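You operate a simulated robot arm through the tools that you are given. There is no shell and no other tool.

You are at the controls of a simulated robot arm. One attempt, no reset.

TASK
Move the blue tube to the gripper ports and try the small cap in the gripper.
Fine: blue button once; tube and cap in place before the valve opens; grip till the lamp lights; then lever open, valve shut, cap back.

Only the result counts: the job must be done as asked and must still hold three seconds after the hand-in. Knocking over, shifting, dropping, spilling or breaking anything else fails it. Lids that push on must go on centred and level and be pressed home; caps that screw on are set level and turned clockwise until they are tight.

THE ROBOT
A 6-joint arm with a fingered hand, fixed in place. Base frame: the origin is on the floor under the middle of its stand, x ahead of it, y to its left, z up; the work surface is at about z = 0.86. Lengths are in m, angles in rad, forces in N, time in s.
With the tool pointing down near the work surface it reaches from about 0.26 to 0.7 m from the base axis. Its first joint turns from -2.897 to 2.897 rad. Payload 4 kg.
Tool frame: the origin (TCP) lies between the finger pads and is the grasp point; the fingertips stand 0.026 m ahead of it; z points along the fingers, y is the line along which they close. The gripper opens to 0.148 m; its body begins 0.073 m behind the TCP. The gripper is a hand of 3 fingers: y runs from the thumb to the fingers, the wrist lies at [0, 0, -0.239] in the tool frame, and closing takes about 1.5 s.
Orientation is told as [roll, pitch, yaw] about the base's x, y, z axes, in that order, counted from this pose: with the fingers straight down and closing along the base's y, the tool's x points along the base's -x, its y along +y and its z along -z.

THE INTERFACE
- The arm moves only by the tool send_rows. Its arguments are lists of equal length, an entry for each row: "xyz": the shift along the base's x, y, z in units of 25 mm (1.0 is 25 mm), a list of three; "rotation": the turn, a rotation vector about the base's x, y, z in units of 6 degrees (1.0 is 6 degrees), a list of three. In form: {"xyz": [[x, y, z], ...], "rotation": [[ax, ay, az], ...]}. A call has 1 to 20 rows; each row shifts and turns the commanded pose from where the row before left it. "fingers" is the closure, from 0 (fully open) to 1 (shut), set as the call begins (left out, the last holds). A call with a number of a shift or a turn outside -1 to 1 is refused whole. A row lasts 0.2 s, in which the tool goes at most 0.05 m and 0.15 rad; a call with a longer step from one row to the next is refused whole, and so is a gripper value outside its range. A pose out of reach is approached as far as the arm can. The call stops where the force on the tool passes 50 N (or 10 N more than at its start, if that is more) or the arm is blocked; 0.2 s more then pass. Each finger travels about 0.153 m/s and halts on what it meets, pressing with about 28 N; the grip force reading is that of the motor and also rises with nothing between the fingers. The clock runs only during rows and for 0.2 s after the last one: add rows that do not move to give the fingers time. It gives the time, the measured TCP pose, the force on the tool (base axes), the opening and the grip force at its end, in the units of the frame above (readings bear some noise), with the torque about the TCP (base axes, N m) and any sound that the robot's microphone picked up.
- Cameras (640 x 400 px; columns grow to the right, rows downward): "scene" is fixed at [0.036, 0.497, 1.4466]; the picture's right is [-0.82, -0.57, 0.00], its down [-0.20, 0.29, -0.94] and it looks along [0.53, -0.77, -0.35] (base axes); focal length 333 px, centre (320, 200). "wrist" rides on the gripper at [0.068, -0.039, -0.09] in the tool frame; the picture's right is [0.50, 0.87, 0.00], its down [-0.66, 0.38, -0.65] and it looks along [-0.57, 0.33, 0.76] (tool axes); focal length 222 px, centre (320, 200). There is no depth. A picture from a camera that has moved, and an enlarged one, comes with that camera's place and axes in the base frame and with its lens. The place of the scene camera against the robot may be out by one fixed shift of up to 0.025 m in any direction.
- snapshot(camera): a new picture of that camera. It takes no simulated time.
- lift_body(by): moves the trunk up (or, below 0, down) by that many m; the arm rides with it, the base frame stays. It gives what a move gives, with no picture.
- move_fingers(finger1, finger2, thumb_bend): sets how far each is bent, from 0 (flat) to 1 (curled in); at 0.3 the hand is open as for a grip, at 0.7 the pads meet at the TCP. One left out holds its place. A second passes; each finger stops where it meets its share of the squeeze, and holds until it gets a number again. A gripper value or a shape takes the hand back. It gives what a move gives, with no picture; readings hold the bend of each and the force on the fingers (four entries, about 0 where the hand has none), thumb and palm.
- hand_shape(shape): the hand has 3 fingers and takes this shape, open, in about a second: jaw (thumb against the fingers, like two jaws); tri (thumb and two fingers); tip (a fingertip pinch); poke (one finger out to press); point (the index stretched); flat (the hand flat); cup (the hand cupped); fist (a fist). The gripper value then closes the fingers along that shape, each until it touches; the sizes above hold for jaw. It gives what a move gives, with no picture.
- inspect(camera, box): a new picture of the part [left, top, right, bottom] of that camera's present view, enlarged. It takes no simulated time.
- sign_off(): hands the job in; it is judged then, once.

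Places have to be worked out from the pictures, the camera data and where the tool is seen. Open the gripper and draw the arm clear of the work before you hand the job in, unless the task says otherwise.

The tools are called after "Request:" as name(argument=value, ...) on one line, values as JSON. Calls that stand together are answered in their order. send_rows: Moves the arm, as the interface text tells. Its arguments: {"type":"object","properties":{"xyz":{"type":"array","items":{"type":"array","items":{"type":"number"}}},"rotation":{"type":"array","items":{"type":"array","items":{"type":"number"}}},"fingers":{"type":"number"}},"required":["xyz","rotation"]} The other tools are called the same way: lift_body (by) moves the trunk up or down; hand_shape (shape) gives the hand a shape; move_fingers (finger1, finger2, thumb_bend) moves the fingers one by one; snapshot (camera) takes a picture; inspect (camera, box) takes an enlarged picture of a part of a camera's view; sign_off () hands the job in.

At the start:

```text
t: 0.0
ee_pos: [0.3674, -0.2453, 1.26]
tool_rot: [0.0, -0.002, -0.001]
wrist_force: [0.9, -0.5, -0.6]
ft_torque: [-0.02, 0.03, -0.01]
width: 0.1476
finger_force: 0.1
shape: jaw
bend: [0.3, 0.3, 0.3]
finger forces: [0.0, 0.0, 0.1, 0.0, 0.1, 0.1]
trunk travel left (down, up): [-0.275, 0.042]
```

scene: 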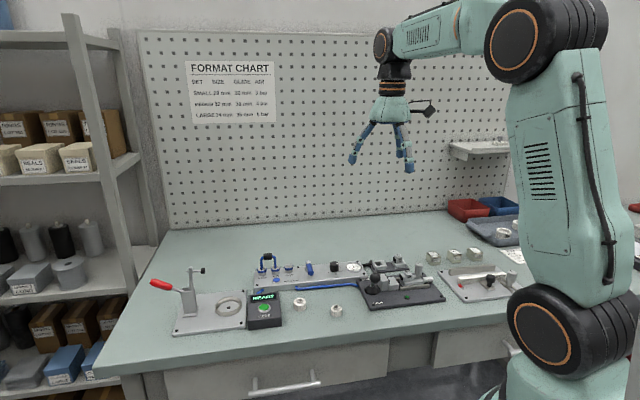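
wrist: 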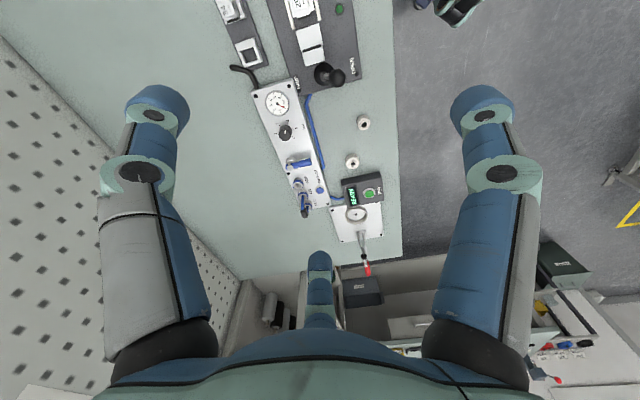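

The overview shows a bench with several units; I need detail before moving. I enlarge parts of both cameras' views.

Request:
inspect(camera="scene", box=[240, 235, 400, 335])

Request:
inspect(camera="scene", box=[140, 240, 300, 340])

Request:
inspect(camera="scene", box=[350, 220, 510, 320])

Request:
inspect(camera="scene", box=[180, 55, 290, 125])

Request:
inspect(camera="wrist", box=[240, 70, 400, 170])

Request:
inspect(camera="wrist", box=[260, 140, 420, 290])

Request:
inspect(camera="wrist", box=[200, 0, 360, 100])

```text
4.00 times, centred on (320, 285) of scene
camera zoom: at [0.036, 0.497, 1.4466], right [-0.82, -0.57, 0.0], down [-0.2, 0.29, -0.94], along [0.53, -0.77, -0.35], focal length 1332 px, centre (320, -140)
```

zoom: 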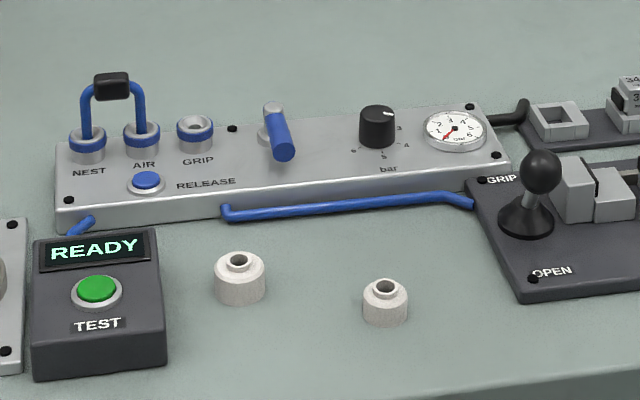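

```text
4.00 times, centred on (220, 290) of scene
camera zoom: at [0.036, 0.497, 1.4466], right [-0.82, -0.57, 0.0], down [-0.2, 0.29, -0.94], along [0.53, -0.77, -0.35], focal length 1332 px, centre (720, -160)
```

zoom: 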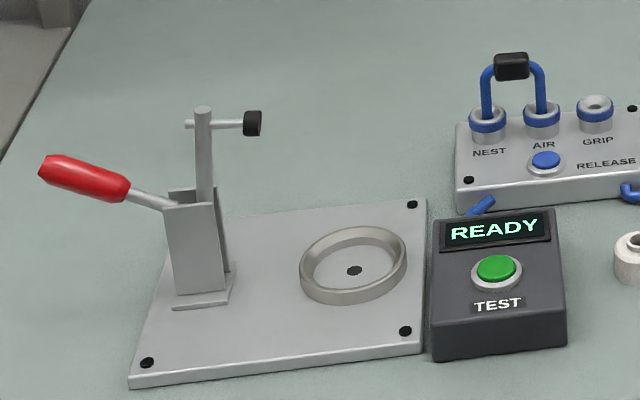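

```text
4.00 times, centred on (430, 270) of scene
camera zoom: at [0.036, 0.497, 1.4466], right [-0.82, -0.57, 0.0], down [-0.2, 0.29, -0.94], along [0.53, -0.77, -0.35], focal length 1332 px, centre (-120, -80)
```

zoom: 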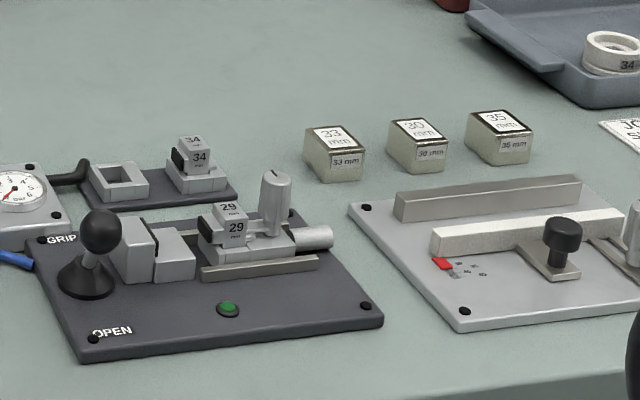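

```text
5.71 times, centred on (235, 90) of scene
camera zoom: at [0.036, 0.497, 1.4466], right [-0.82, -0.57, 0.0], down [-0.2, 0.29, -0.94], along [0.53, -0.77, -0.35], focal length 1904 px, centre (806, 829)
```

zoom: 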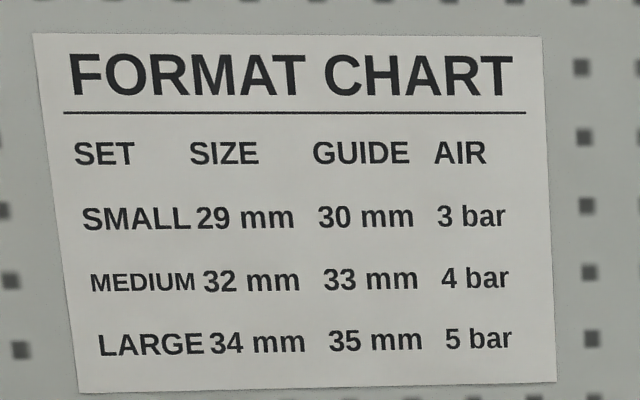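

```text
4.00 times, centred on (320, 120) of wrist
camera zoom: at [0.3009, -0.2862, 1.3503], right [-0.5, 0.87, 0.0], down [0.66, 0.38, 0.65], along [0.57, 0.33, -0.76], focal length 888 px, centre (320, 520)
```

zoom: 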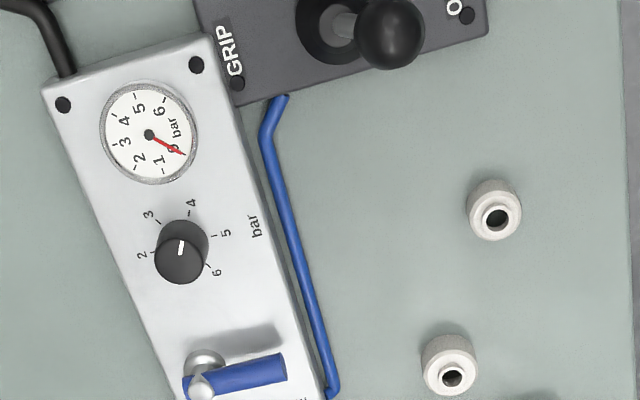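

```text
2.67 times, centred on (340, 215) of wrist
camera zoom: at [0.3009, -0.2862, 1.3503], right [-0.5, 0.87, 0.0], down [0.66, 0.38, 0.65], along [0.57, 0.33, -0.76], focal length 592 px, centre (267, 160)
```

zoom: 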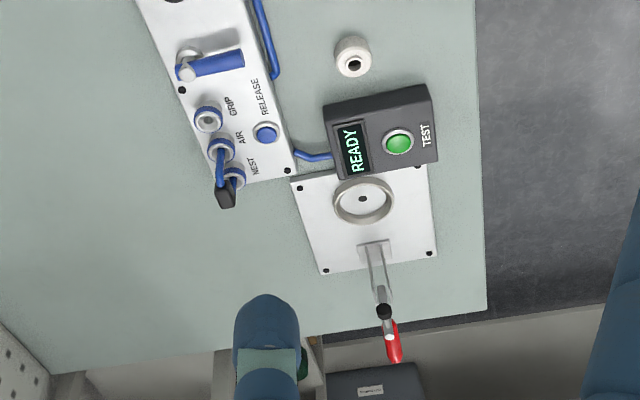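

```text
4.00 times, centred on (280, 50) of wrist
camera zoom: at [0.3009, -0.2862, 1.3503], right [-0.5, 0.87, 0.0], down [0.66, 0.38, 0.65], along [0.57, 0.33, -0.76], focal length 888 px, centre (480, 800)
```

zoom: 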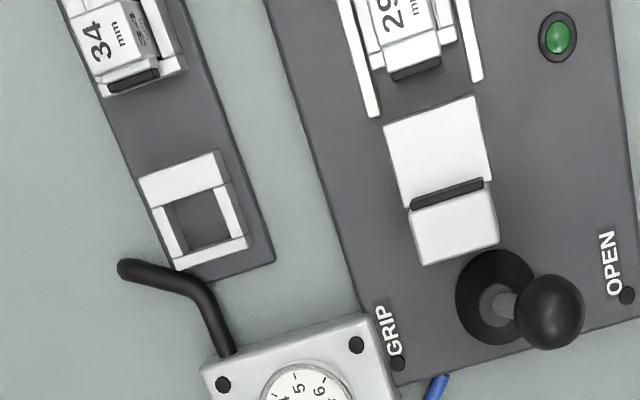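

The chart gives small = 29 mm / 3 bar, the tube sits in NEST–AIR, and two caps stand near the front (small one near x≈0.41, y≈-0.11). I enlarge further to understand the panel, gripper unit and knob.

Request:
inspect(camera="scene", box=[250, 245, 314, 285])

Request:
inspect(camera="scene", box=[356, 255, 436, 305])

Request:
inspect(camera="scene", box=[285, 290, 349, 330])

Request:
inspect(camera="scene", box=[300, 250, 364, 290])

Request:
inspect(camera="wrist", box=[265, 0, 361, 60])

Request:
inspect(camera="wrist", box=[265, 85, 313, 115])

Request:
inspect(camera="wrist", box=[265, 115, 313, 145])

Request:
inspect(camera="wrist", box=[280, 145, 376, 225])

```text
10.00 times, centred on (282, 265) of scene
camera zoom: at [0.036, 0.497, 1.4466], right [-0.82, -0.57, 0.0], down [-0.2, 0.29, -0.94], along [0.53, -0.77, -0.35], focal length 3331 px, centre (700, -450)
```

zoom: 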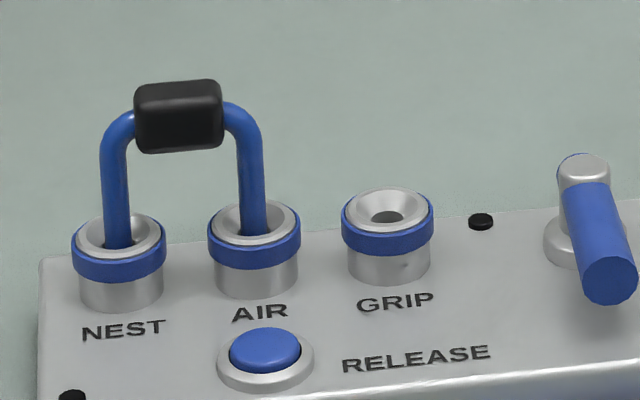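

```text
8.00 times, centred on (396, 280) of scene
camera zoom: at [0.036, 0.497, 1.4466], right [-0.82, -0.57, 0.0], down [-0.2, 0.29, -0.94], along [0.53, -0.77, -0.35], focal length 2665 px, centre (-288, -440)
```

zoom: 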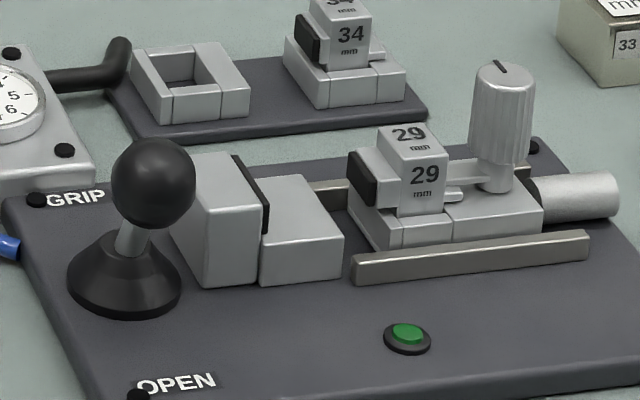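

```text
10.00 times, centred on (317, 310) of scene
camera zoom: at [0.036, 0.497, 1.4466], right [-0.82, -0.57, 0.0], down [-0.2, 0.29, -0.94], along [0.53, -0.77, -0.35], focal length 3331 px, centre (350, -900)
```

zoom: 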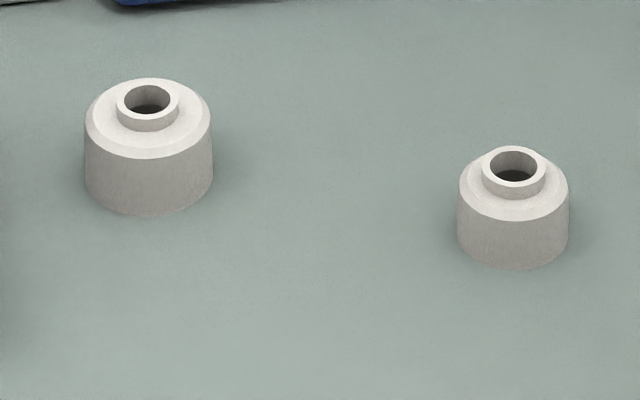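

```text
10.00 times, centred on (332, 270) of scene
camera zoom: at [0.036, 0.497, 1.4466], right [-0.82, -0.57, 0.0], down [-0.2, 0.29, -0.94], along [0.53, -0.77, -0.35], focal length 3331 px, centre (200, -500)
```

zoom: 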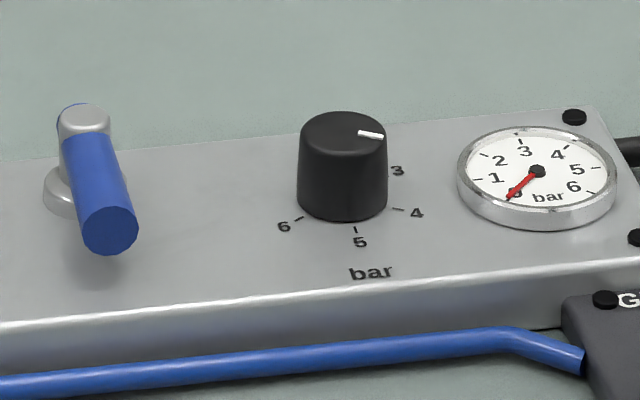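

```text
6.67 times, centred on (313, 30) of wrist
camera zoom: at [0.3009, -0.2862, 1.3503], right [-0.5, 0.87, 0.0], down [0.66, 0.38, 0.65], along [0.57, 0.33, -0.76], focal length 1481 px, centre (367, 1333)
```

zoom: 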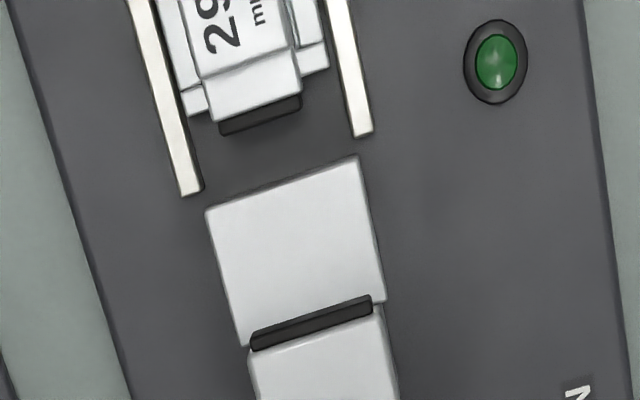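

```text
13.33 times, centred on (289, 100) of wrist
camera zoom: at [0.3009, -0.2862, 1.3503], right [-0.5, 0.87, 0.0], down [0.66, 0.38, 0.65], along [0.57, 0.33, -0.76], focal length 2962 px, centre (733, 1533)
```

zoom: 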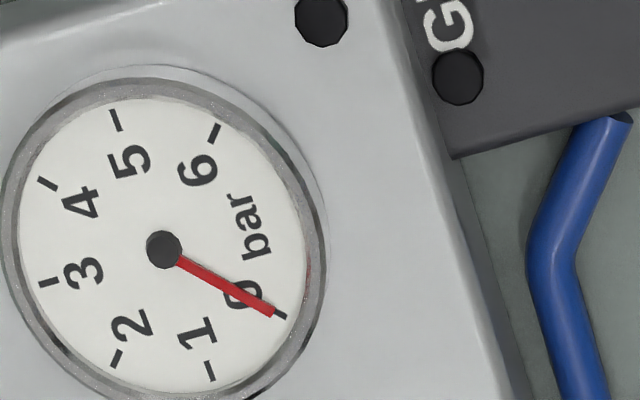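

```text
13.33 times, centred on (289, 130) of wrist
camera zoom: at [0.3009, -0.2862, 1.3503], right [-0.5, 0.87, 0.0], down [0.66, 0.38, 0.65], along [0.57, 0.33, -0.76], focal length 2962 px, centre (733, 1133)
```

zoom: 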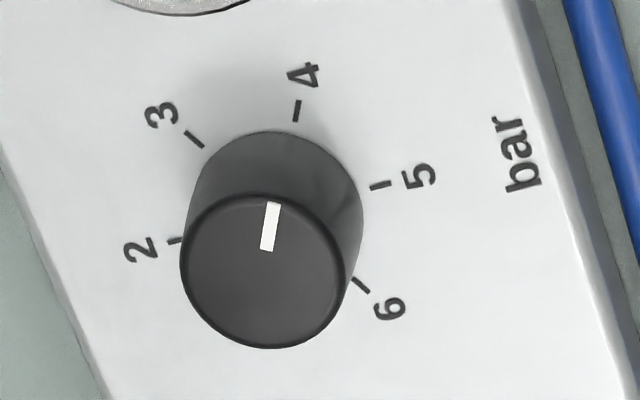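

```text
5.00 times, centred on (328, 185) of wrist
camera zoom: at [0.3009, -0.2862, 1.3503], right [-0.5, 0.87, 0.0], down [0.66, 0.38, 0.65], along [0.57, 0.33, -0.76], focal length 1111 px, centre (280, 275)
```

zoom: 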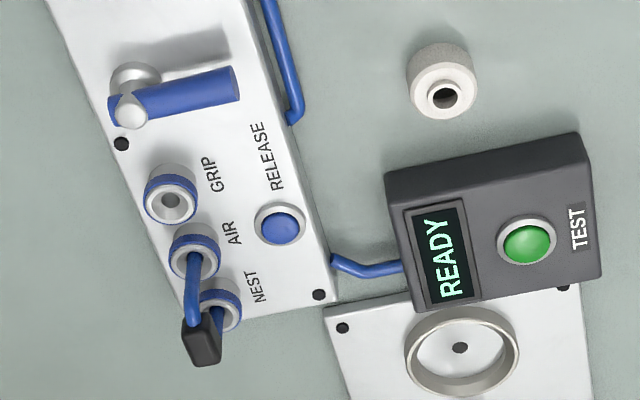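

The knob sits near 4 bar and the gripper lever leans to OPEN; the jaw insert is 29 mm, and the right-hand front cap measures about 29 mm wide, so it is the small one. Now I look closely at the hand itself.

Request:
inspect(camera="scene", box=[330, 60, 458, 180])

Request:
hand_shape(shape="tip")

Request:
inspect(camera="scene", box=[330, 60, 458, 180])

Request:
snapshot(camera="wrist")

```text
3.33 times, centred on (394, 120) of scene
camera zoom: at [0.036, 0.497, 1.4466], right [-0.82, -0.57, 0.0], down [-0.2, 0.29, -0.94], along [0.53, -0.77, -0.35], focal length 1110 px, centre (73, 467)
```

zoom: 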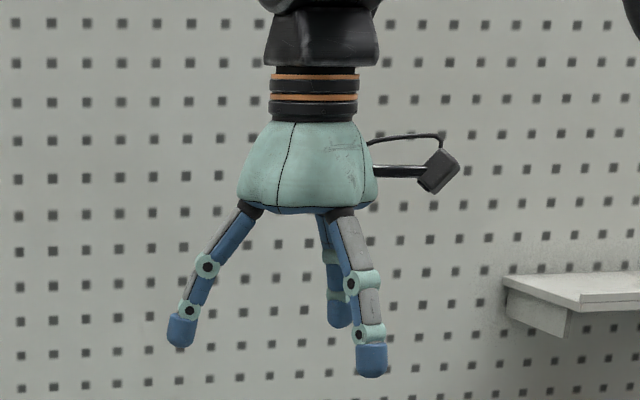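

```text
t: 0.9
ee_pos: [0.3673, -0.2468, 1.2598]
tool_rot: [0.001, 0.0, 0.001]
wrist_force: [1.0, -0.6, 0.4]
ft_torque: [-0.02, -0.01, 0.02]
width: 0.1482
finger_force: 0.0
shape: tip
bend: [0.3, 0.3, 0.3]
finger forces: [0.0, 0.0, 0.0, 0.0, 0.0, 0.1]
trunk travel left (down, up): [-0.275, 0.042]
```

```text
3.33 times, centred on (394, 120) of scene
camera zoom: at [0.036, 0.497, 1.4466], right [-0.82, -0.57, 0.0], down [-0.2, 0.29, -0.94], along [0.53, -0.77, -0.35], focal length 1110 px, centre (73, 467)
```

zoom: 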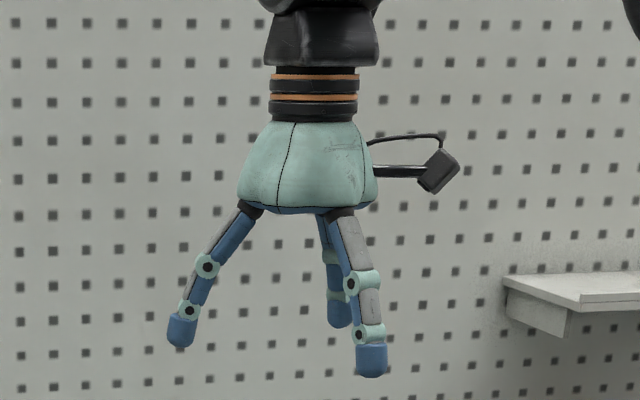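

```text
taken
camera wrist: at [0.3009, -0.2862, 1.3503], right [-0.5, 0.87, 0.0], down [0.66, 0.38, 0.65], along [0.57, 0.33, -0.76], focal length 222 px, centre (320, 200)
```

wrist: 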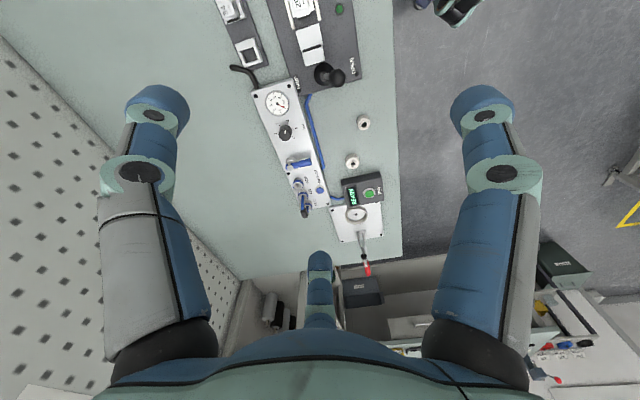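

The three fingers sit about 120° apart when open. I close the hand in free air to see how the tip pinch looks when shut, before relying on it.

Request:
send_rows(xyz=[[0, 0, 0], [0, 0, 0], [0, 0, 0], [0, 0, 0], [0, 0, 0], [0, 0, 0], [0, 0, 0], [0, 0, 0]], rotation=[[0, 0, 0], [0, 0, 0], [0, 0, 0], [0, 0, 0], [0, 0, 0], [0, 0, 0], [0, 0, 0], [0, 0, 0]], fingers=0.8)

Request:
snapshot(camera="wrist")

Request:
inspect(camera="scene", box=[330, 60, 458, 180])

```text
t: 2.7
ee_pos: [0.3664, -0.2454, 1.2599]
tool_rot: [-0.001, 0.001, 0.0]
wrist_force: [0.0, 0.0, -0.9]
ft_torque: [0.03, 0.01, 0.01]
width: 0.0299
finger_force: 0.0
shape: tip
bend: [0.75, 0.75, 0.7]
finger forces: [0.0, 0.1, 0.1, 0.0, 0.0, 0.0]
trunk travel left (down, up): [-0.275, 0.042]
```

```text
taken
camera wrist: at [0.3009, -0.2862, 1.3503], right [-0.5, 0.87, 0.0], down [0.66, 0.38, 0.65], along [0.57, 0.33, -0.76], focal length 222 px, centre (320, 200)
```

wrist: 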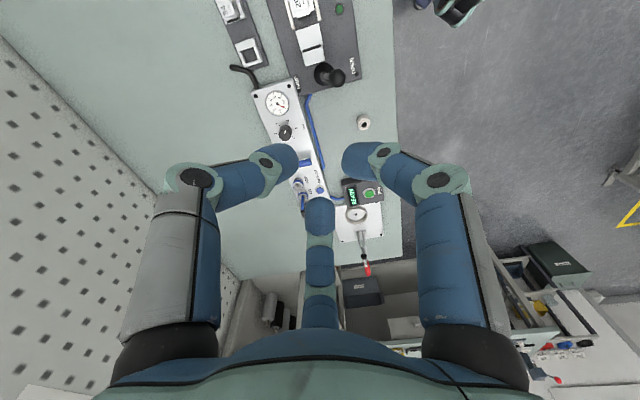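

```text
3.33 times, centred on (394, 120) of scene
camera zoom: at [0.036, 0.497, 1.4466], right [-0.82, -0.57, 0.0], down [-0.2, 0.29, -0.94], along [0.53, -0.77, -0.35], focal length 1110 px, centre (73, 467)
```

zoom: 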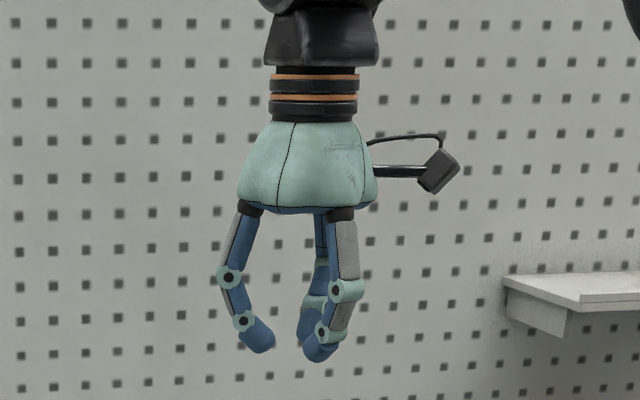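

Tip closes centrically like a three-jaw chuck. I check how "jaw" closes for comparison.

Request:
hand_shape(shape="jaw")

Request:
send_rows(xyz=[[0, 0, 0], [0, 0, 0], [0, 0, 0], [0, 0, 0], [0, 0, 0], [0, 0, 0], [0, 0, 0], [0, 0, 0]], rotation=[[0, 0, 0], [0, 0, 0], [0, 0, 0], [0, 0, 0], [0, 0, 0], [0, 0, 0], [0, 0, 0], [0, 0, 0]], fingers=0.8)

Request:
snapshot(camera="wrist")

Request:
inspect(camera="scene", box=[330, 60, 458, 180])

```text
t: 3.6
ee_pos: [0.3667, -0.2466, 1.2592]
tool_rot: [0.002, 0.001, 0.0]
wrist_force: [-1.2, -0.3, -1.0]
ft_torque: [-0.01, -0.02, -0.03]
width: 0.1479
finger_force: 0.0
shape: jaw
bend: [0.3, 0.3, 0.3]
finger forces: [0.1, 0.0, 0.0, 0.0, 0.0, 0.0]
trunk travel left (down, up): [-0.275, 0.042]
```

```text
t: 5.4
ee_pos: [0.3669, -0.2463, 1.2591]
tool_rot: [-0.001, 0.0, 0.0]
wrist_force: [0.4, 0.6, -0.1]
ft_torque: [-0.03, 0.02, 0.0]
width: 0.0299
finger_force: 0.0
shape: jaw
bend: [0.75, 0.75, 0.7]
finger forces: [0.1, 0.0, 0.0, 0.0, 0.0, 0.1]
trunk travel left (down, up): [-0.275, 0.042]
```

```text
taken
camera wrist: at [0.3009, -0.2862, 1.3503], right [-0.5, 0.87, 0.0], down [0.66, 0.38, 0.65], along [0.57, 0.33, -0.76], focal length 222 px, centre (320, 200)
```

wrist: 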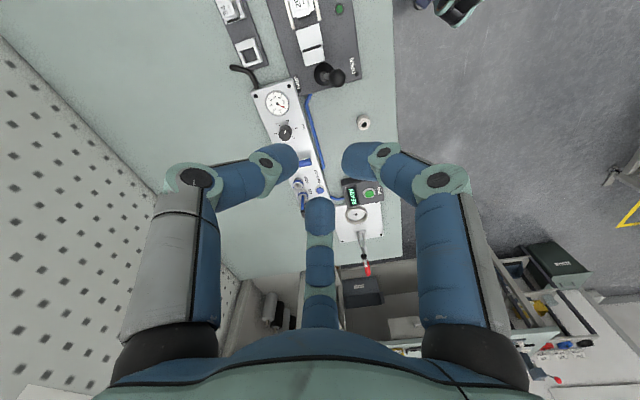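

```text
3.33 times, centred on (394, 120) of scene
camera zoom: at [0.036, 0.497, 1.4466], right [-0.82, -0.57, 0.0], down [-0.2, 0.29, -0.94], along [0.53, -0.77, -0.35], focal length 1110 px, centre (73, 467)
```

zoom: 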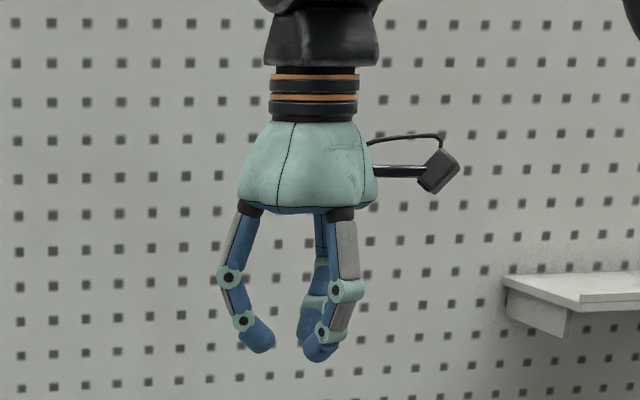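

The shapes all close centrically on this hand. I open again and shift the arm back toward the base so the wrist camera sees the gripper unit and lever fully.

Request:
send_rows(xyz=[[-1, -0.5, 0], [-1, -0.5, 0], [-1, -0.5, 0], [-1, -0.5, 0], [0, 0, 0], [0, 0, 0], [0, 0, 0], [0, 0, 0]], rotation=[[0, 0, 0], [0, 0, 0], [0, 0, 0], [0, 0, 0], [0, 0, 0], [0, 0, 0], [0, 0, 0], [0, 0, 0]], fingers=0)

Request:
snapshot(camera="wrist")

```text
t: 7.2
ee_pos: [0.2652, -0.2963, 1.2607]
tool_rot: [0.0, 0.002, 0.001]
wrist_force: [0.4, 0.1, -0.1]
ft_torque: [0.0, -0.02, -0.01]
width: 0.1479
finger_force: 0.0
shape: jaw
bend: [0.3, 0.3, 0.3]
finger forces: [0.2, 0.1, 0.0, 0.0, 0.1, 0.0]
trunk travel left (down, up): [-0.275, 0.042]
```

```text
taken
camera wrist: at [0.2001, -0.3356, 1.3511], right [-0.5, 0.87, 0.0], down [0.66, 0.38, 0.65], along [0.57, 0.33, -0.76], focal length 222 px, centre (320, 200)
```

wrist: 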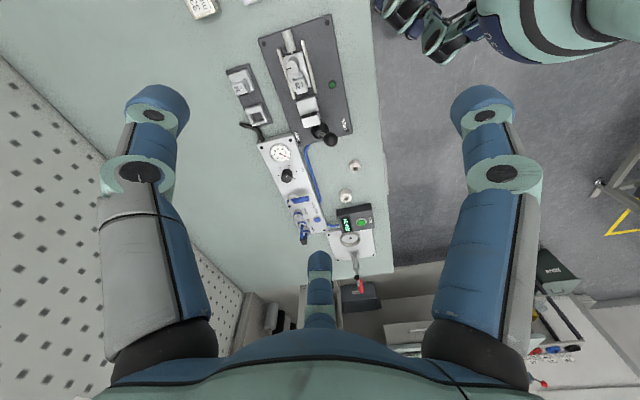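

Now the gripper unit lies well inside the view; I enlarge it and the panel.

Request:
inspect(camera="wrist", box=[262, 20, 358, 80])

Request:
inspect(camera="wrist", box=[272, 80, 368, 140])

Request:
inspect(camera="wrist", box=[260, 130, 356, 190])

Request:
inspect(camera="wrist", box=[275, 185, 371, 245])

```text
6.67 times, centred on (310, 50) of wrist
camera zoom: at [0.2001, -0.3356, 1.3511], right [-0.5, 0.87, 0.0], down [0.66, 0.38, 0.65], along [0.57, 0.33, -0.76], focal length 1481 px, centre (387, 1200)
```

zoom: 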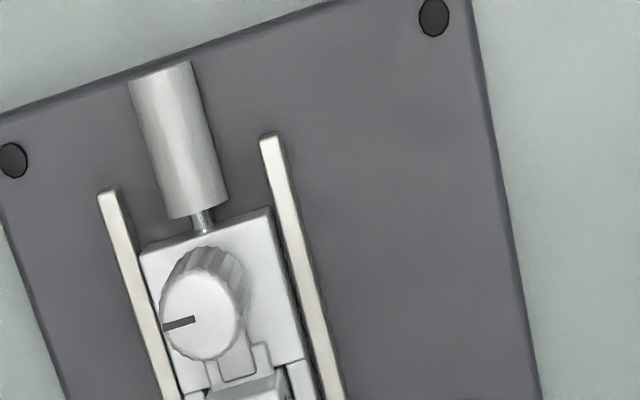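

```text
6.67 times, centred on (320, 110) of wrist
camera zoom: at [0.2001, -0.3356, 1.3511], right [-0.5, 0.87, 0.0], down [0.66, 0.38, 0.65], along [0.57, 0.33, -0.76], focal length 1481 px, centre (320, 800)
```

zoom: 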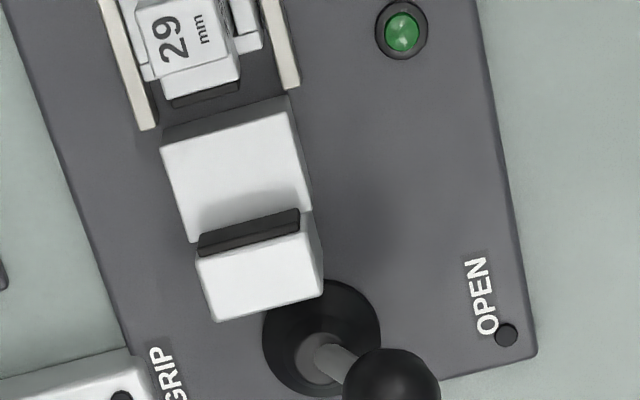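

```text
6.67 times, centred on (308, 160) of wrist
camera zoom: at [0.2001, -0.3356, 1.3511], right [-0.5, 0.87, 0.0], down [0.66, 0.38, 0.65], along [0.57, 0.33, -0.76], focal length 1481 px, centre (400, 467)
```

zoom: 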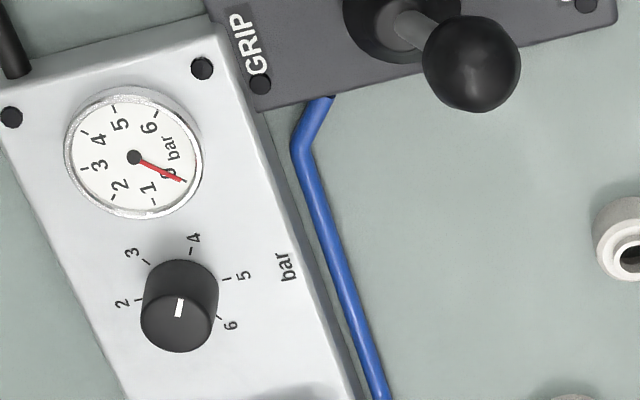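

```text
6.67 times, centred on (323, 215) of wrist
camera zoom: at [0.2001, -0.3356, 1.3511], right [-0.5, 0.87, 0.0], down [0.66, 0.38, 0.65], along [0.57, 0.33, -0.76], focal length 1481 px, centre (300, 100)
```

zoom: 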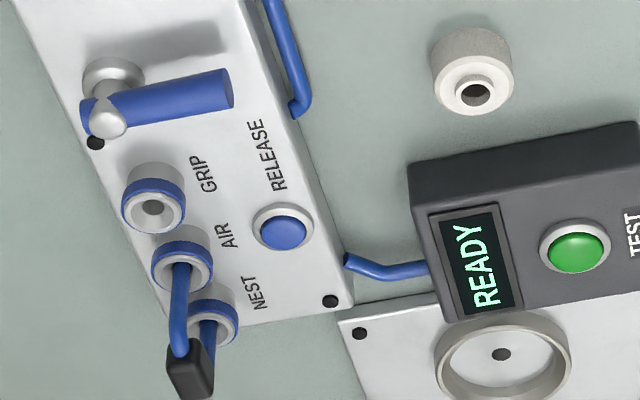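

I've triangulated the platform of the gripper (about x 0.343, y -0.282, top z≈0.89, turned 45°). The jaws leave little room, so I check the fingertip geometry by closing to about 16 mm in free air and looking closely.

Request:
send_rows(xyz=[[0, 0, 0], [0, 0, 0], [0, 0, 0], [0, 0, 0], [0, 0, 0], [0, 0, 0], [0, 0, 0], [0, 0, 0]], rotation=[[0, 0, 0], [0, 0, 0], [0, 0, 0], [0, 0, 0], [0, 0, 0], [0, 0, 0], [0, 0, 0], [0, 0, 0]], fingers=0.89)

Request:
inspect(camera="wrist", box=[160, 100, 480, 300])

Request:
inspect(camera="scene", box=[380, 80, 476, 180])

```text
t: 9.0
ee_pos: [0.266, -0.2956, 1.2597]
tool_rot: [0.0, 0.0, 0.001]
wrist_force: [0.5, 0.6, 0.2]
ft_torque: [0.0, -0.02, -0.02]
width: 0.0166
finger_force: 0.1
shape: jaw
bend: [0.73, 0.73, 0.7]
finger forces: [0.0, 0.0, 0.1, 0.1, 0.1, 0.0]
trunk travel left (down, up): [-0.275, 0.042]
```

```text
2.00 times, centred on (320, 200) of wrist
camera zoom: at [0.2002, -0.3356, 1.3511], right [-0.5, 0.87, 0.0], down [0.66, 0.38, 0.65], along [0.57, 0.33, -0.76], focal length 444 px, centre (320, 200)
```

zoom: 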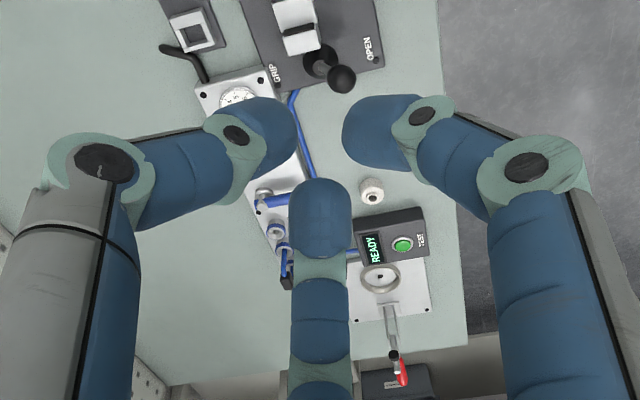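

```text
4.00 times, centred on (428, 130) of scene
camera zoom: at [0.036, 0.497, 1.4466], right [-0.82, -0.57, 0.0], down [-0.2, 0.29, -0.94], along [0.53, -0.77, -0.35], focal length 1332 px, centre (-112, 480)
```

zoom: 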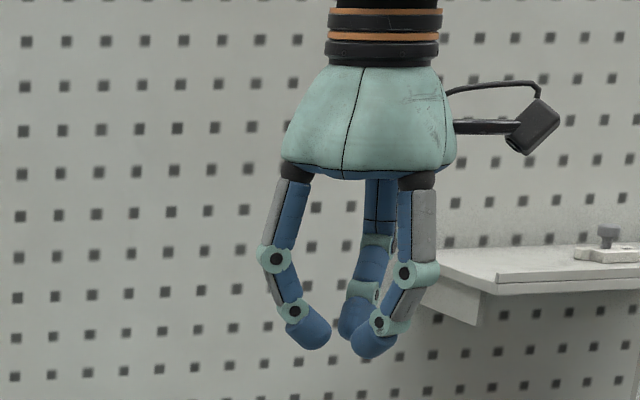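

The tips are about 20 mm thick balls whose contact level lies ~17 mm below the TCP when nearly shut. I now open and go above the small cap (≈0.413, -0.115) at moderate height to measure it closely.

Request:
send_rows(xyz=[[0.72, 0.9, 0], [0.72, 0.9, 0], [0.72, 0.9, 0], [0.72, 0.9, 0], [0.72, 0.9, 0], [0.72, 0.9, 0], [0.72, 0.9, 0], [0.72, 0.9, 0], [0, 0, -1], [0, 0, -1], [0, 0, -1], [0, 0, -1], [0, 0, -1], [0, 0, -1], [0, 0, -1], [0, 0, -1], [0, 0, -1], [0, 0, 0]], rotation=[[0, 0, 0], [0, 0, 0], [0, 0, 0], [0, 0, 0], [0, 0, 0], [0, 0, 0], [0, 0, 0], [0, 0, 0], [0, 0, 0], [0, 0, 0], [0, 0, 0], [0, 0, 0], [0, 0, 0], [0, 0, 0], [0, 0, 0], [0, 0, 0], [0, 0, 0], [0, 0, 0]], fingers=0)

Request:
snapshot(camera="wrist")

Request:
snapshot(camera="scene")

```text
t: 12.8
ee_pos: [0.4111, -0.1157, 1.0338]
tool_rot: [-0.001, -0.002, 0.0]
wrist_force: [0.2, 0.2, -0.5]
ft_torque: [0.0, -0.06, 0.02]
width: 0.148
finger_force: 0.1
shape: jaw
bend: [0.3, 0.3, 0.3]
finger forces: [0.1, 0.1, 0.1, 0.1, 0.0, 0.1]
trunk travel left (down, up): [-0.275, 0.042]
```

```text
taken
camera wrist: at [0.345, -0.1564, 1.1251], right [-0.5, 0.87, 0.0], down [0.66, 0.38, 0.65], along [0.57, 0.33, -0.76], focal length 222 px, centre (320, 200)
```

wrist: 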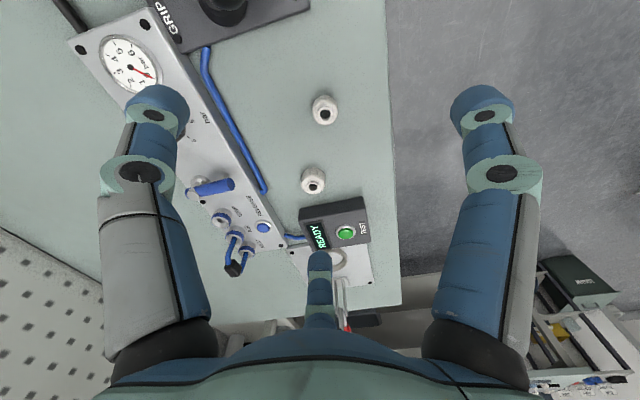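

```text
taken
```

scene: 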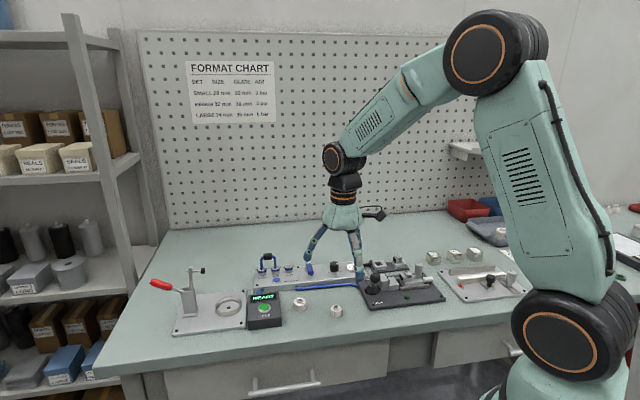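

The cap lies between the fingers as planned. I zoom on it, the larger cap, and the panel ports from here.

Request:
inspect(camera="wrist", box=[301, 93, 349, 123])

Request:
inspect(camera="wrist", box=[190, 170, 286, 280])

Request:
inspect(camera="scene", box=[322, 298, 350, 322])

```text
13.33 times, centred on (325, 108) of wrist
camera zoom: at [0.345, -0.1564, 1.1251], right [-0.5, 0.87, 0.0], down [0.66, 0.38, 0.65], along [0.57, 0.33, -0.76], focal length 2962 px, centre (253, 1427)
```

zoom: 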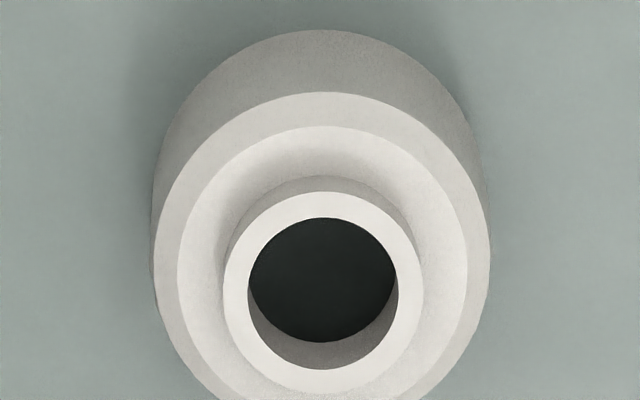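

```text
3.64 times, centred on (238, 225) of wrist
camera zoom: at [0.345, -0.1564, 1.1251], right [-0.5, 0.87, 0.0], down [0.66, 0.38, 0.65], along [0.57, 0.33, -0.76], focal length 808 px, centre (618, 109)
```

zoom: 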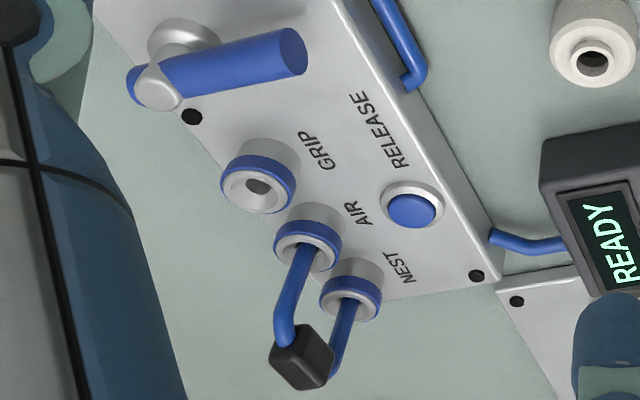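

```text
16.00 times, centred on (336, 310) of scene
camera zoom: at [0.036, 0.497, 1.4466], right [-0.82, -0.57, 0.0], down [-0.2, 0.29, -0.94], along [0.53, -0.77, -0.35], focal length 5330 px, centre (64, -1560)
```

zoom: 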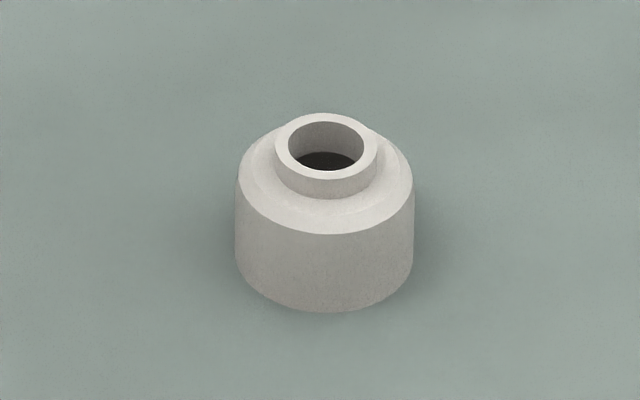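

The small cap's centre is about (0.418, -0.108), neck 16 mm wide; ports GRIP (0.623,-0.165), AIR (0.651,-0.136), NEST (0.679,-0.108), button (0.616,-0.102), all along a 45° line. Next I form the "poke" shape here in free air to see which finger presses.

Request:
hand_shape(shape="poke")

Request:
snapshot(camera="wrist")

Request:
inspect(camera="scene", box=[290, 180, 402, 290])

```text
t: 13.7
ee_pos: [0.411, -0.1155, 1.0352]
tool_rot: [0.0, 0.002, 0.001]
wrist_force: [0.5, 0.5, -0.1]
ft_torque: [-0.01, 0.0, -0.01]
width: 0.0004
finger_force: 0.1
shape: poke
bend: [1.0, 1.0, 0.4]
finger forces: [0.0, 0.0, 0.0, 0.1, 0.1, 0.1]
trunk travel left (down, up): [-0.275, 0.042]
```

```text
taken
camera wrist: at [0.3451, -0.1565, 1.1253], right [-0.5, 0.87, 0.0], down [0.66, 0.38, 0.65], along [0.57, 0.33, -0.76], focal length 222 px, centre (320, 200)
```

wrist: 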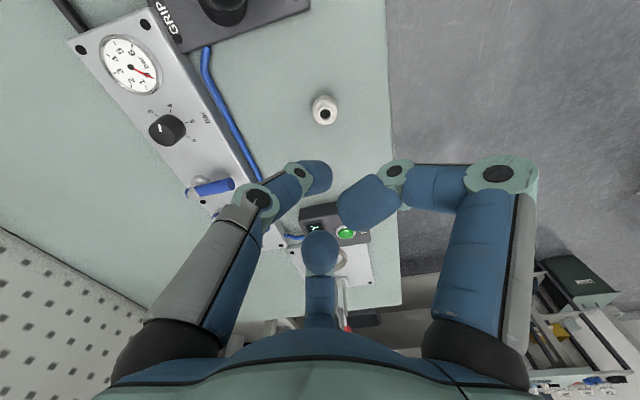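

```text
3.64 times, centred on (346, 235) of scene
camera zoom: at [0.036, 0.497, 1.4466], right [-0.82, -0.57, 0.0], down [-0.2, 0.29, -0.94], along [0.53, -0.77, -0.35], focal length 1211 px, centre (226, 73)
```

zoom: 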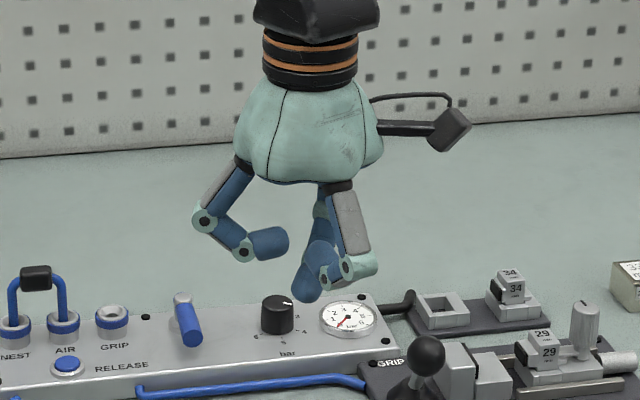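

In poke shape the thumb tip sits right under the TCP, about 28 mm below it, with the other fingers well above. I move over the RELEASE button (≈0.616, -0.102) at safe height and check.

Request:
send_rows(xyz=[[0.911, 0.06, 0], [0.911, 0.06, 0], [0.911, 0.06, 0], [0.911, 0.06, 0], [0.911, 0.06, 0], [0.911, 0.06, 0], [0.911, 0.06, 0], [0.911, 0.06, 0], [0.911, 0.06, 0], [0, 0, 0]], rotation=[[0, 0, 0], [0, 0, 0], [0, 0, 0], [0, 0, 0], [0, 0, 0], [0, 0, 0], [0, 0, 0], [0, 0, 0], [0, 0, 0], [0, 0, 0]])

Request:
snapshot(camera="wrist")

Request:
inspect(camera="scene", box=[220, 190, 332, 300])

```text
t: 15.9
ee_pos: [0.6141, -0.1021, 1.0338]
tool_rot: [0.0, 0.0, 0.0]
wrist_force: [-1.1, 0.8, 0.7]
ft_torque: [-0.01, -0.01, -0.03]
width: 0.0
finger_force: 0.0
shape: poke
bend: [1.0, 1.0, 0.4]
finger forces: [0.1, 0.0, 0.0, 0.0, 0.0, 0.0]
trunk travel left (down, up): [-0.275, 0.042]
```

```text
taken
camera wrist: at [0.5484, -0.1429, 1.1252], right [-0.5, 0.87, 0.0], down [0.66, 0.38, 0.65], along [0.57, 0.33, -0.76], focal length 222 px, centre (320, 200)
```

wrist: 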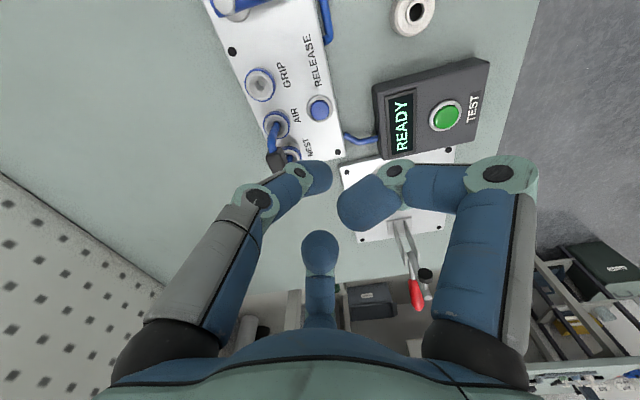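

```text
3.64 times, centred on (276, 245) of scene
camera zoom: at [0.036, 0.497, 1.4466], right [-0.82, -0.57, 0.0], down [-0.2, 0.29, -0.94], along [0.53, -0.77, -0.35], focal length 1211 px, centre (480, 36)
```

zoom: 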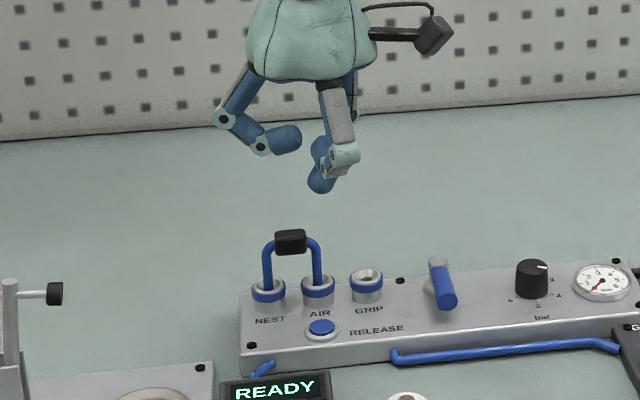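

The button appears nearly straight below; I zoom to refine the button, port and tube positions.

Request:
inspect(camera="wrist", box=[240, 60, 352, 130])

Request:
inspect(camera="wrist", box=[230, 100, 310, 170])

```text
5.71 times, centred on (296, 95) of wrist
camera zoom: at [0.5484, -0.1429, 1.1252], right [-0.5, 0.87, 0.0], down [0.66, 0.38, 0.65], along [0.57, 0.33, -0.76], focal length 1269 px, centre (457, 800)
```

zoom: 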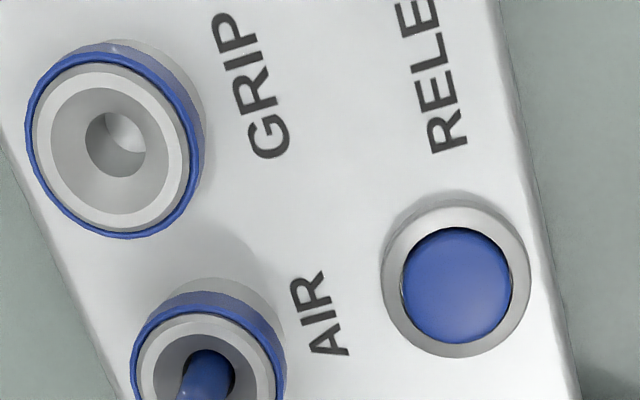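

```text
5.71 times, centred on (270, 135) of wrist
camera zoom: at [0.5484, -0.1429, 1.1252], right [-0.5, 0.87, 0.0], down [0.66, 0.38, 0.65], along [0.57, 0.33, -0.76], focal length 1269 px, centre (606, 571)
```

zoom: 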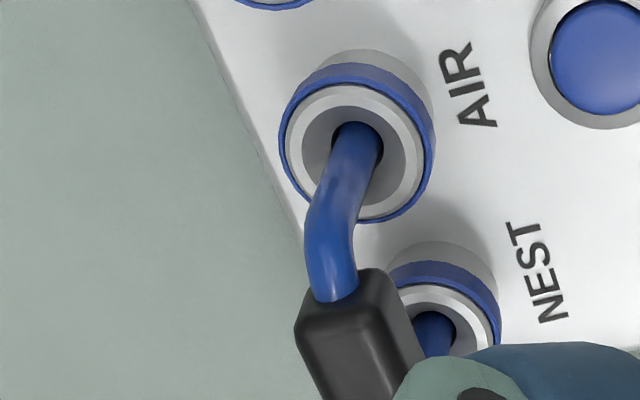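

The button centre refines to (0.618, -0.103), radius 10 mm, and ports to GRIP (0.624,-0.164), AIR (0.652,-0.1365), NEST (0.680,-0.109). I nudge over the button and descend to just above it.

Request:
send_rows(xyz=[[0.1, -0.03, 0], [0, 0, -0.85], [0, 0, -0.85], [0, 0, -0.85], [0, 0, -0.85], [0, 0, -0.6], [0, 0, 0]], rotation=[[0, 0, 0], [0, 0, 0], [0, 0, 0], [0, 0, 0], [0, 0, 0], [0, 0, 0], [0, 0, 0]])

Request:
inspect(camera="scene", box=[240, 235, 320, 305])

Request:
snapshot(camera="wrist")

```text
t: 17.5
ee_pos: [0.619, -0.1042, 0.9346]
tool_rot: [0.0, 0.0, -0.001]
wrist_force: [0.6, 0.0, -0.4]
ft_torque: [0.02, -0.01, 0.02]
width: 0.0
finger_force: 0.1
shape: poke
bend: [1.0, 1.0, 0.4]
finger forces: [0.0, 0.0, 0.0, 0.0, 0.1, 0.0]
trunk travel left (down, up): [-0.275, 0.042]
```

```text
5.71 times, centred on (280, 270) of scene
camera zoom: at [0.036, 0.497, 1.4466], right [-0.82, -0.57, 0.0], down [-0.2, 0.29, -0.94], along [0.53, -0.77, -0.35], focal length 1904 px, centre (549, -200)
```

zoom: 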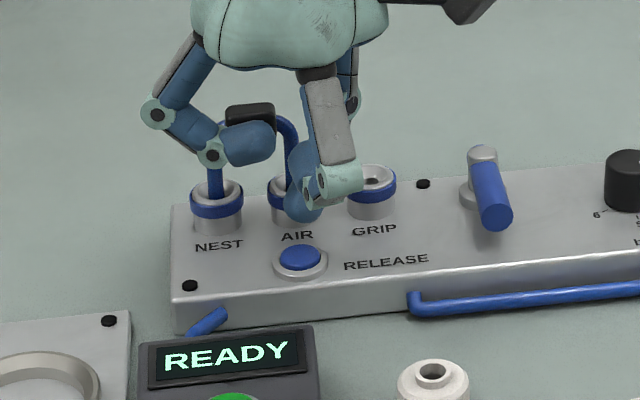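

```text
taken
camera wrist: at [0.5528, -0.1447, 1.0243], right [-0.5, 0.87, 0.0], down [0.66, 0.38, 0.65], along [0.57, 0.33, -0.76], focal length 222 px, centre (320, 200)
```

wrist: 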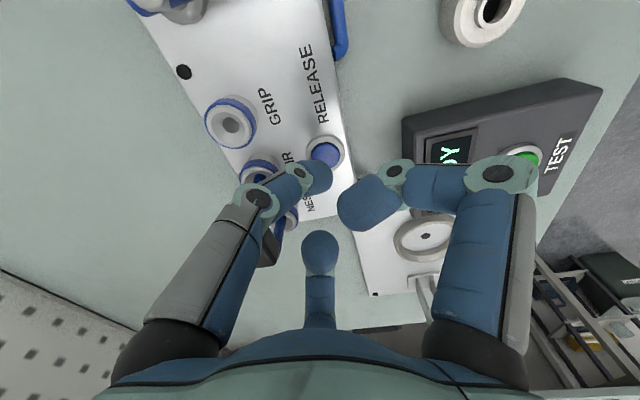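

The thumb tip hangs ~18 mm above the button, laterally within about 3 mm. I trim that and lower slowly toward contact.

Request:
send_rows(xyz=[[-0.08, 0.08, -0.2], [0, 0, -0.2], [0, 0, -0.15], [0, 0, 0]], rotation=[[0, 0, 0], [0, 0, 0], [0, 0, 0], [0, 0, 0]])

Request:
inspect(camera="scene", box=[256, 250, 304, 290])

Request:
inspect(camera="wrist", box=[270, 130, 380, 200])

```text
t: 18.5
ee_pos: [0.6168, -0.1017, 0.9194]
tool_rot: [0.0, 0.0, -0.002]
wrist_force: [-0.9, 0.2, 0.1]
ft_torque: [-0.03, -0.03, 0.01]
width: 0.0001
finger_force: 0.0
shape: poke
bend: [1.0, 1.0, 0.4]
finger forces: [0.1, 0.0, 0.1, 0.0, 0.0, 0.0]
trunk travel left (down, up): [-0.275, 0.042]
```

```text
10.00 times, centred on (280, 270) of scene
camera zoom: at [0.036, 0.497, 1.4466], right [-0.82, -0.57, 0.0], down [-0.2, 0.29, -0.94], along [0.53, -0.77, -0.35], focal length 3331 px, centre (720, -500)
```

zoom: 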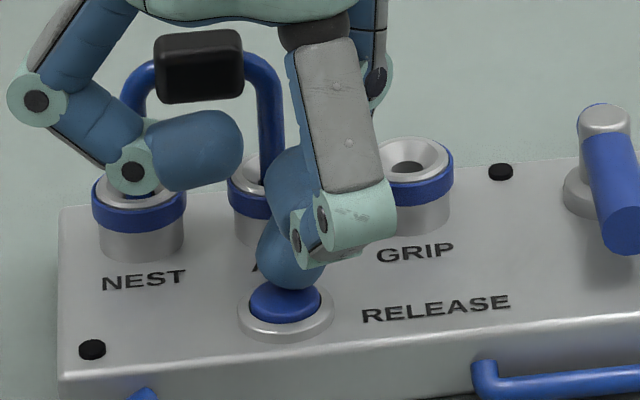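

```text
5.71 times, centred on (325, 165) of wrist
camera zoom: at [0.5508, -0.1416, 1.0106], right [-0.5, 0.87, 0.0], down [0.66, 0.38, 0.65], along [0.57, 0.33, -0.76], focal length 1269 px, centre (291, 400)
```

zoom: 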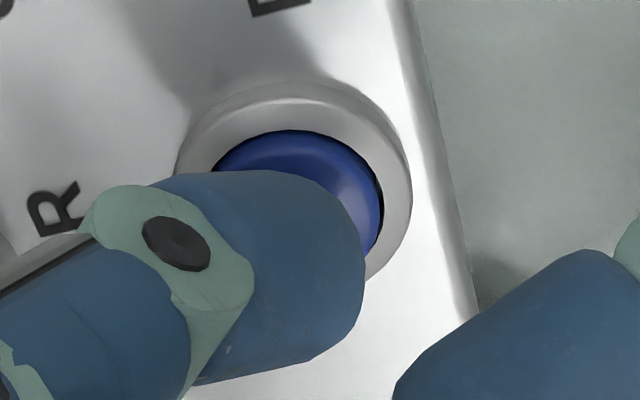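

The thumb tip is just about on the button. I press down in small steps and listen for the click.

Request:
send_rows(xyz=[[0, 0, -0.08], [0, 0, -0.08], [0, 0, 0]], rotation=[[0, 0, 0], [0, 0, 0], [0, 0, 0]])

```text
t: 19.3
ee_pos: [0.6171, -0.1028, 0.9167]
tool_rot: [0.0, 0.001, -0.001]
wrist_force: [0.3, -0.3, -1.1]
ft_torque: [-0.01, 0.0, 0.0]
width: 0.0
finger_force: 0.1
shape: poke
bend: [1.0, 1.0, 0.4]
finger forces: [0.0, 0.0, 0.0, 0.1, 0.0, 0.0]
trunk travel left (down, up): [-0.275, 0.042]
```

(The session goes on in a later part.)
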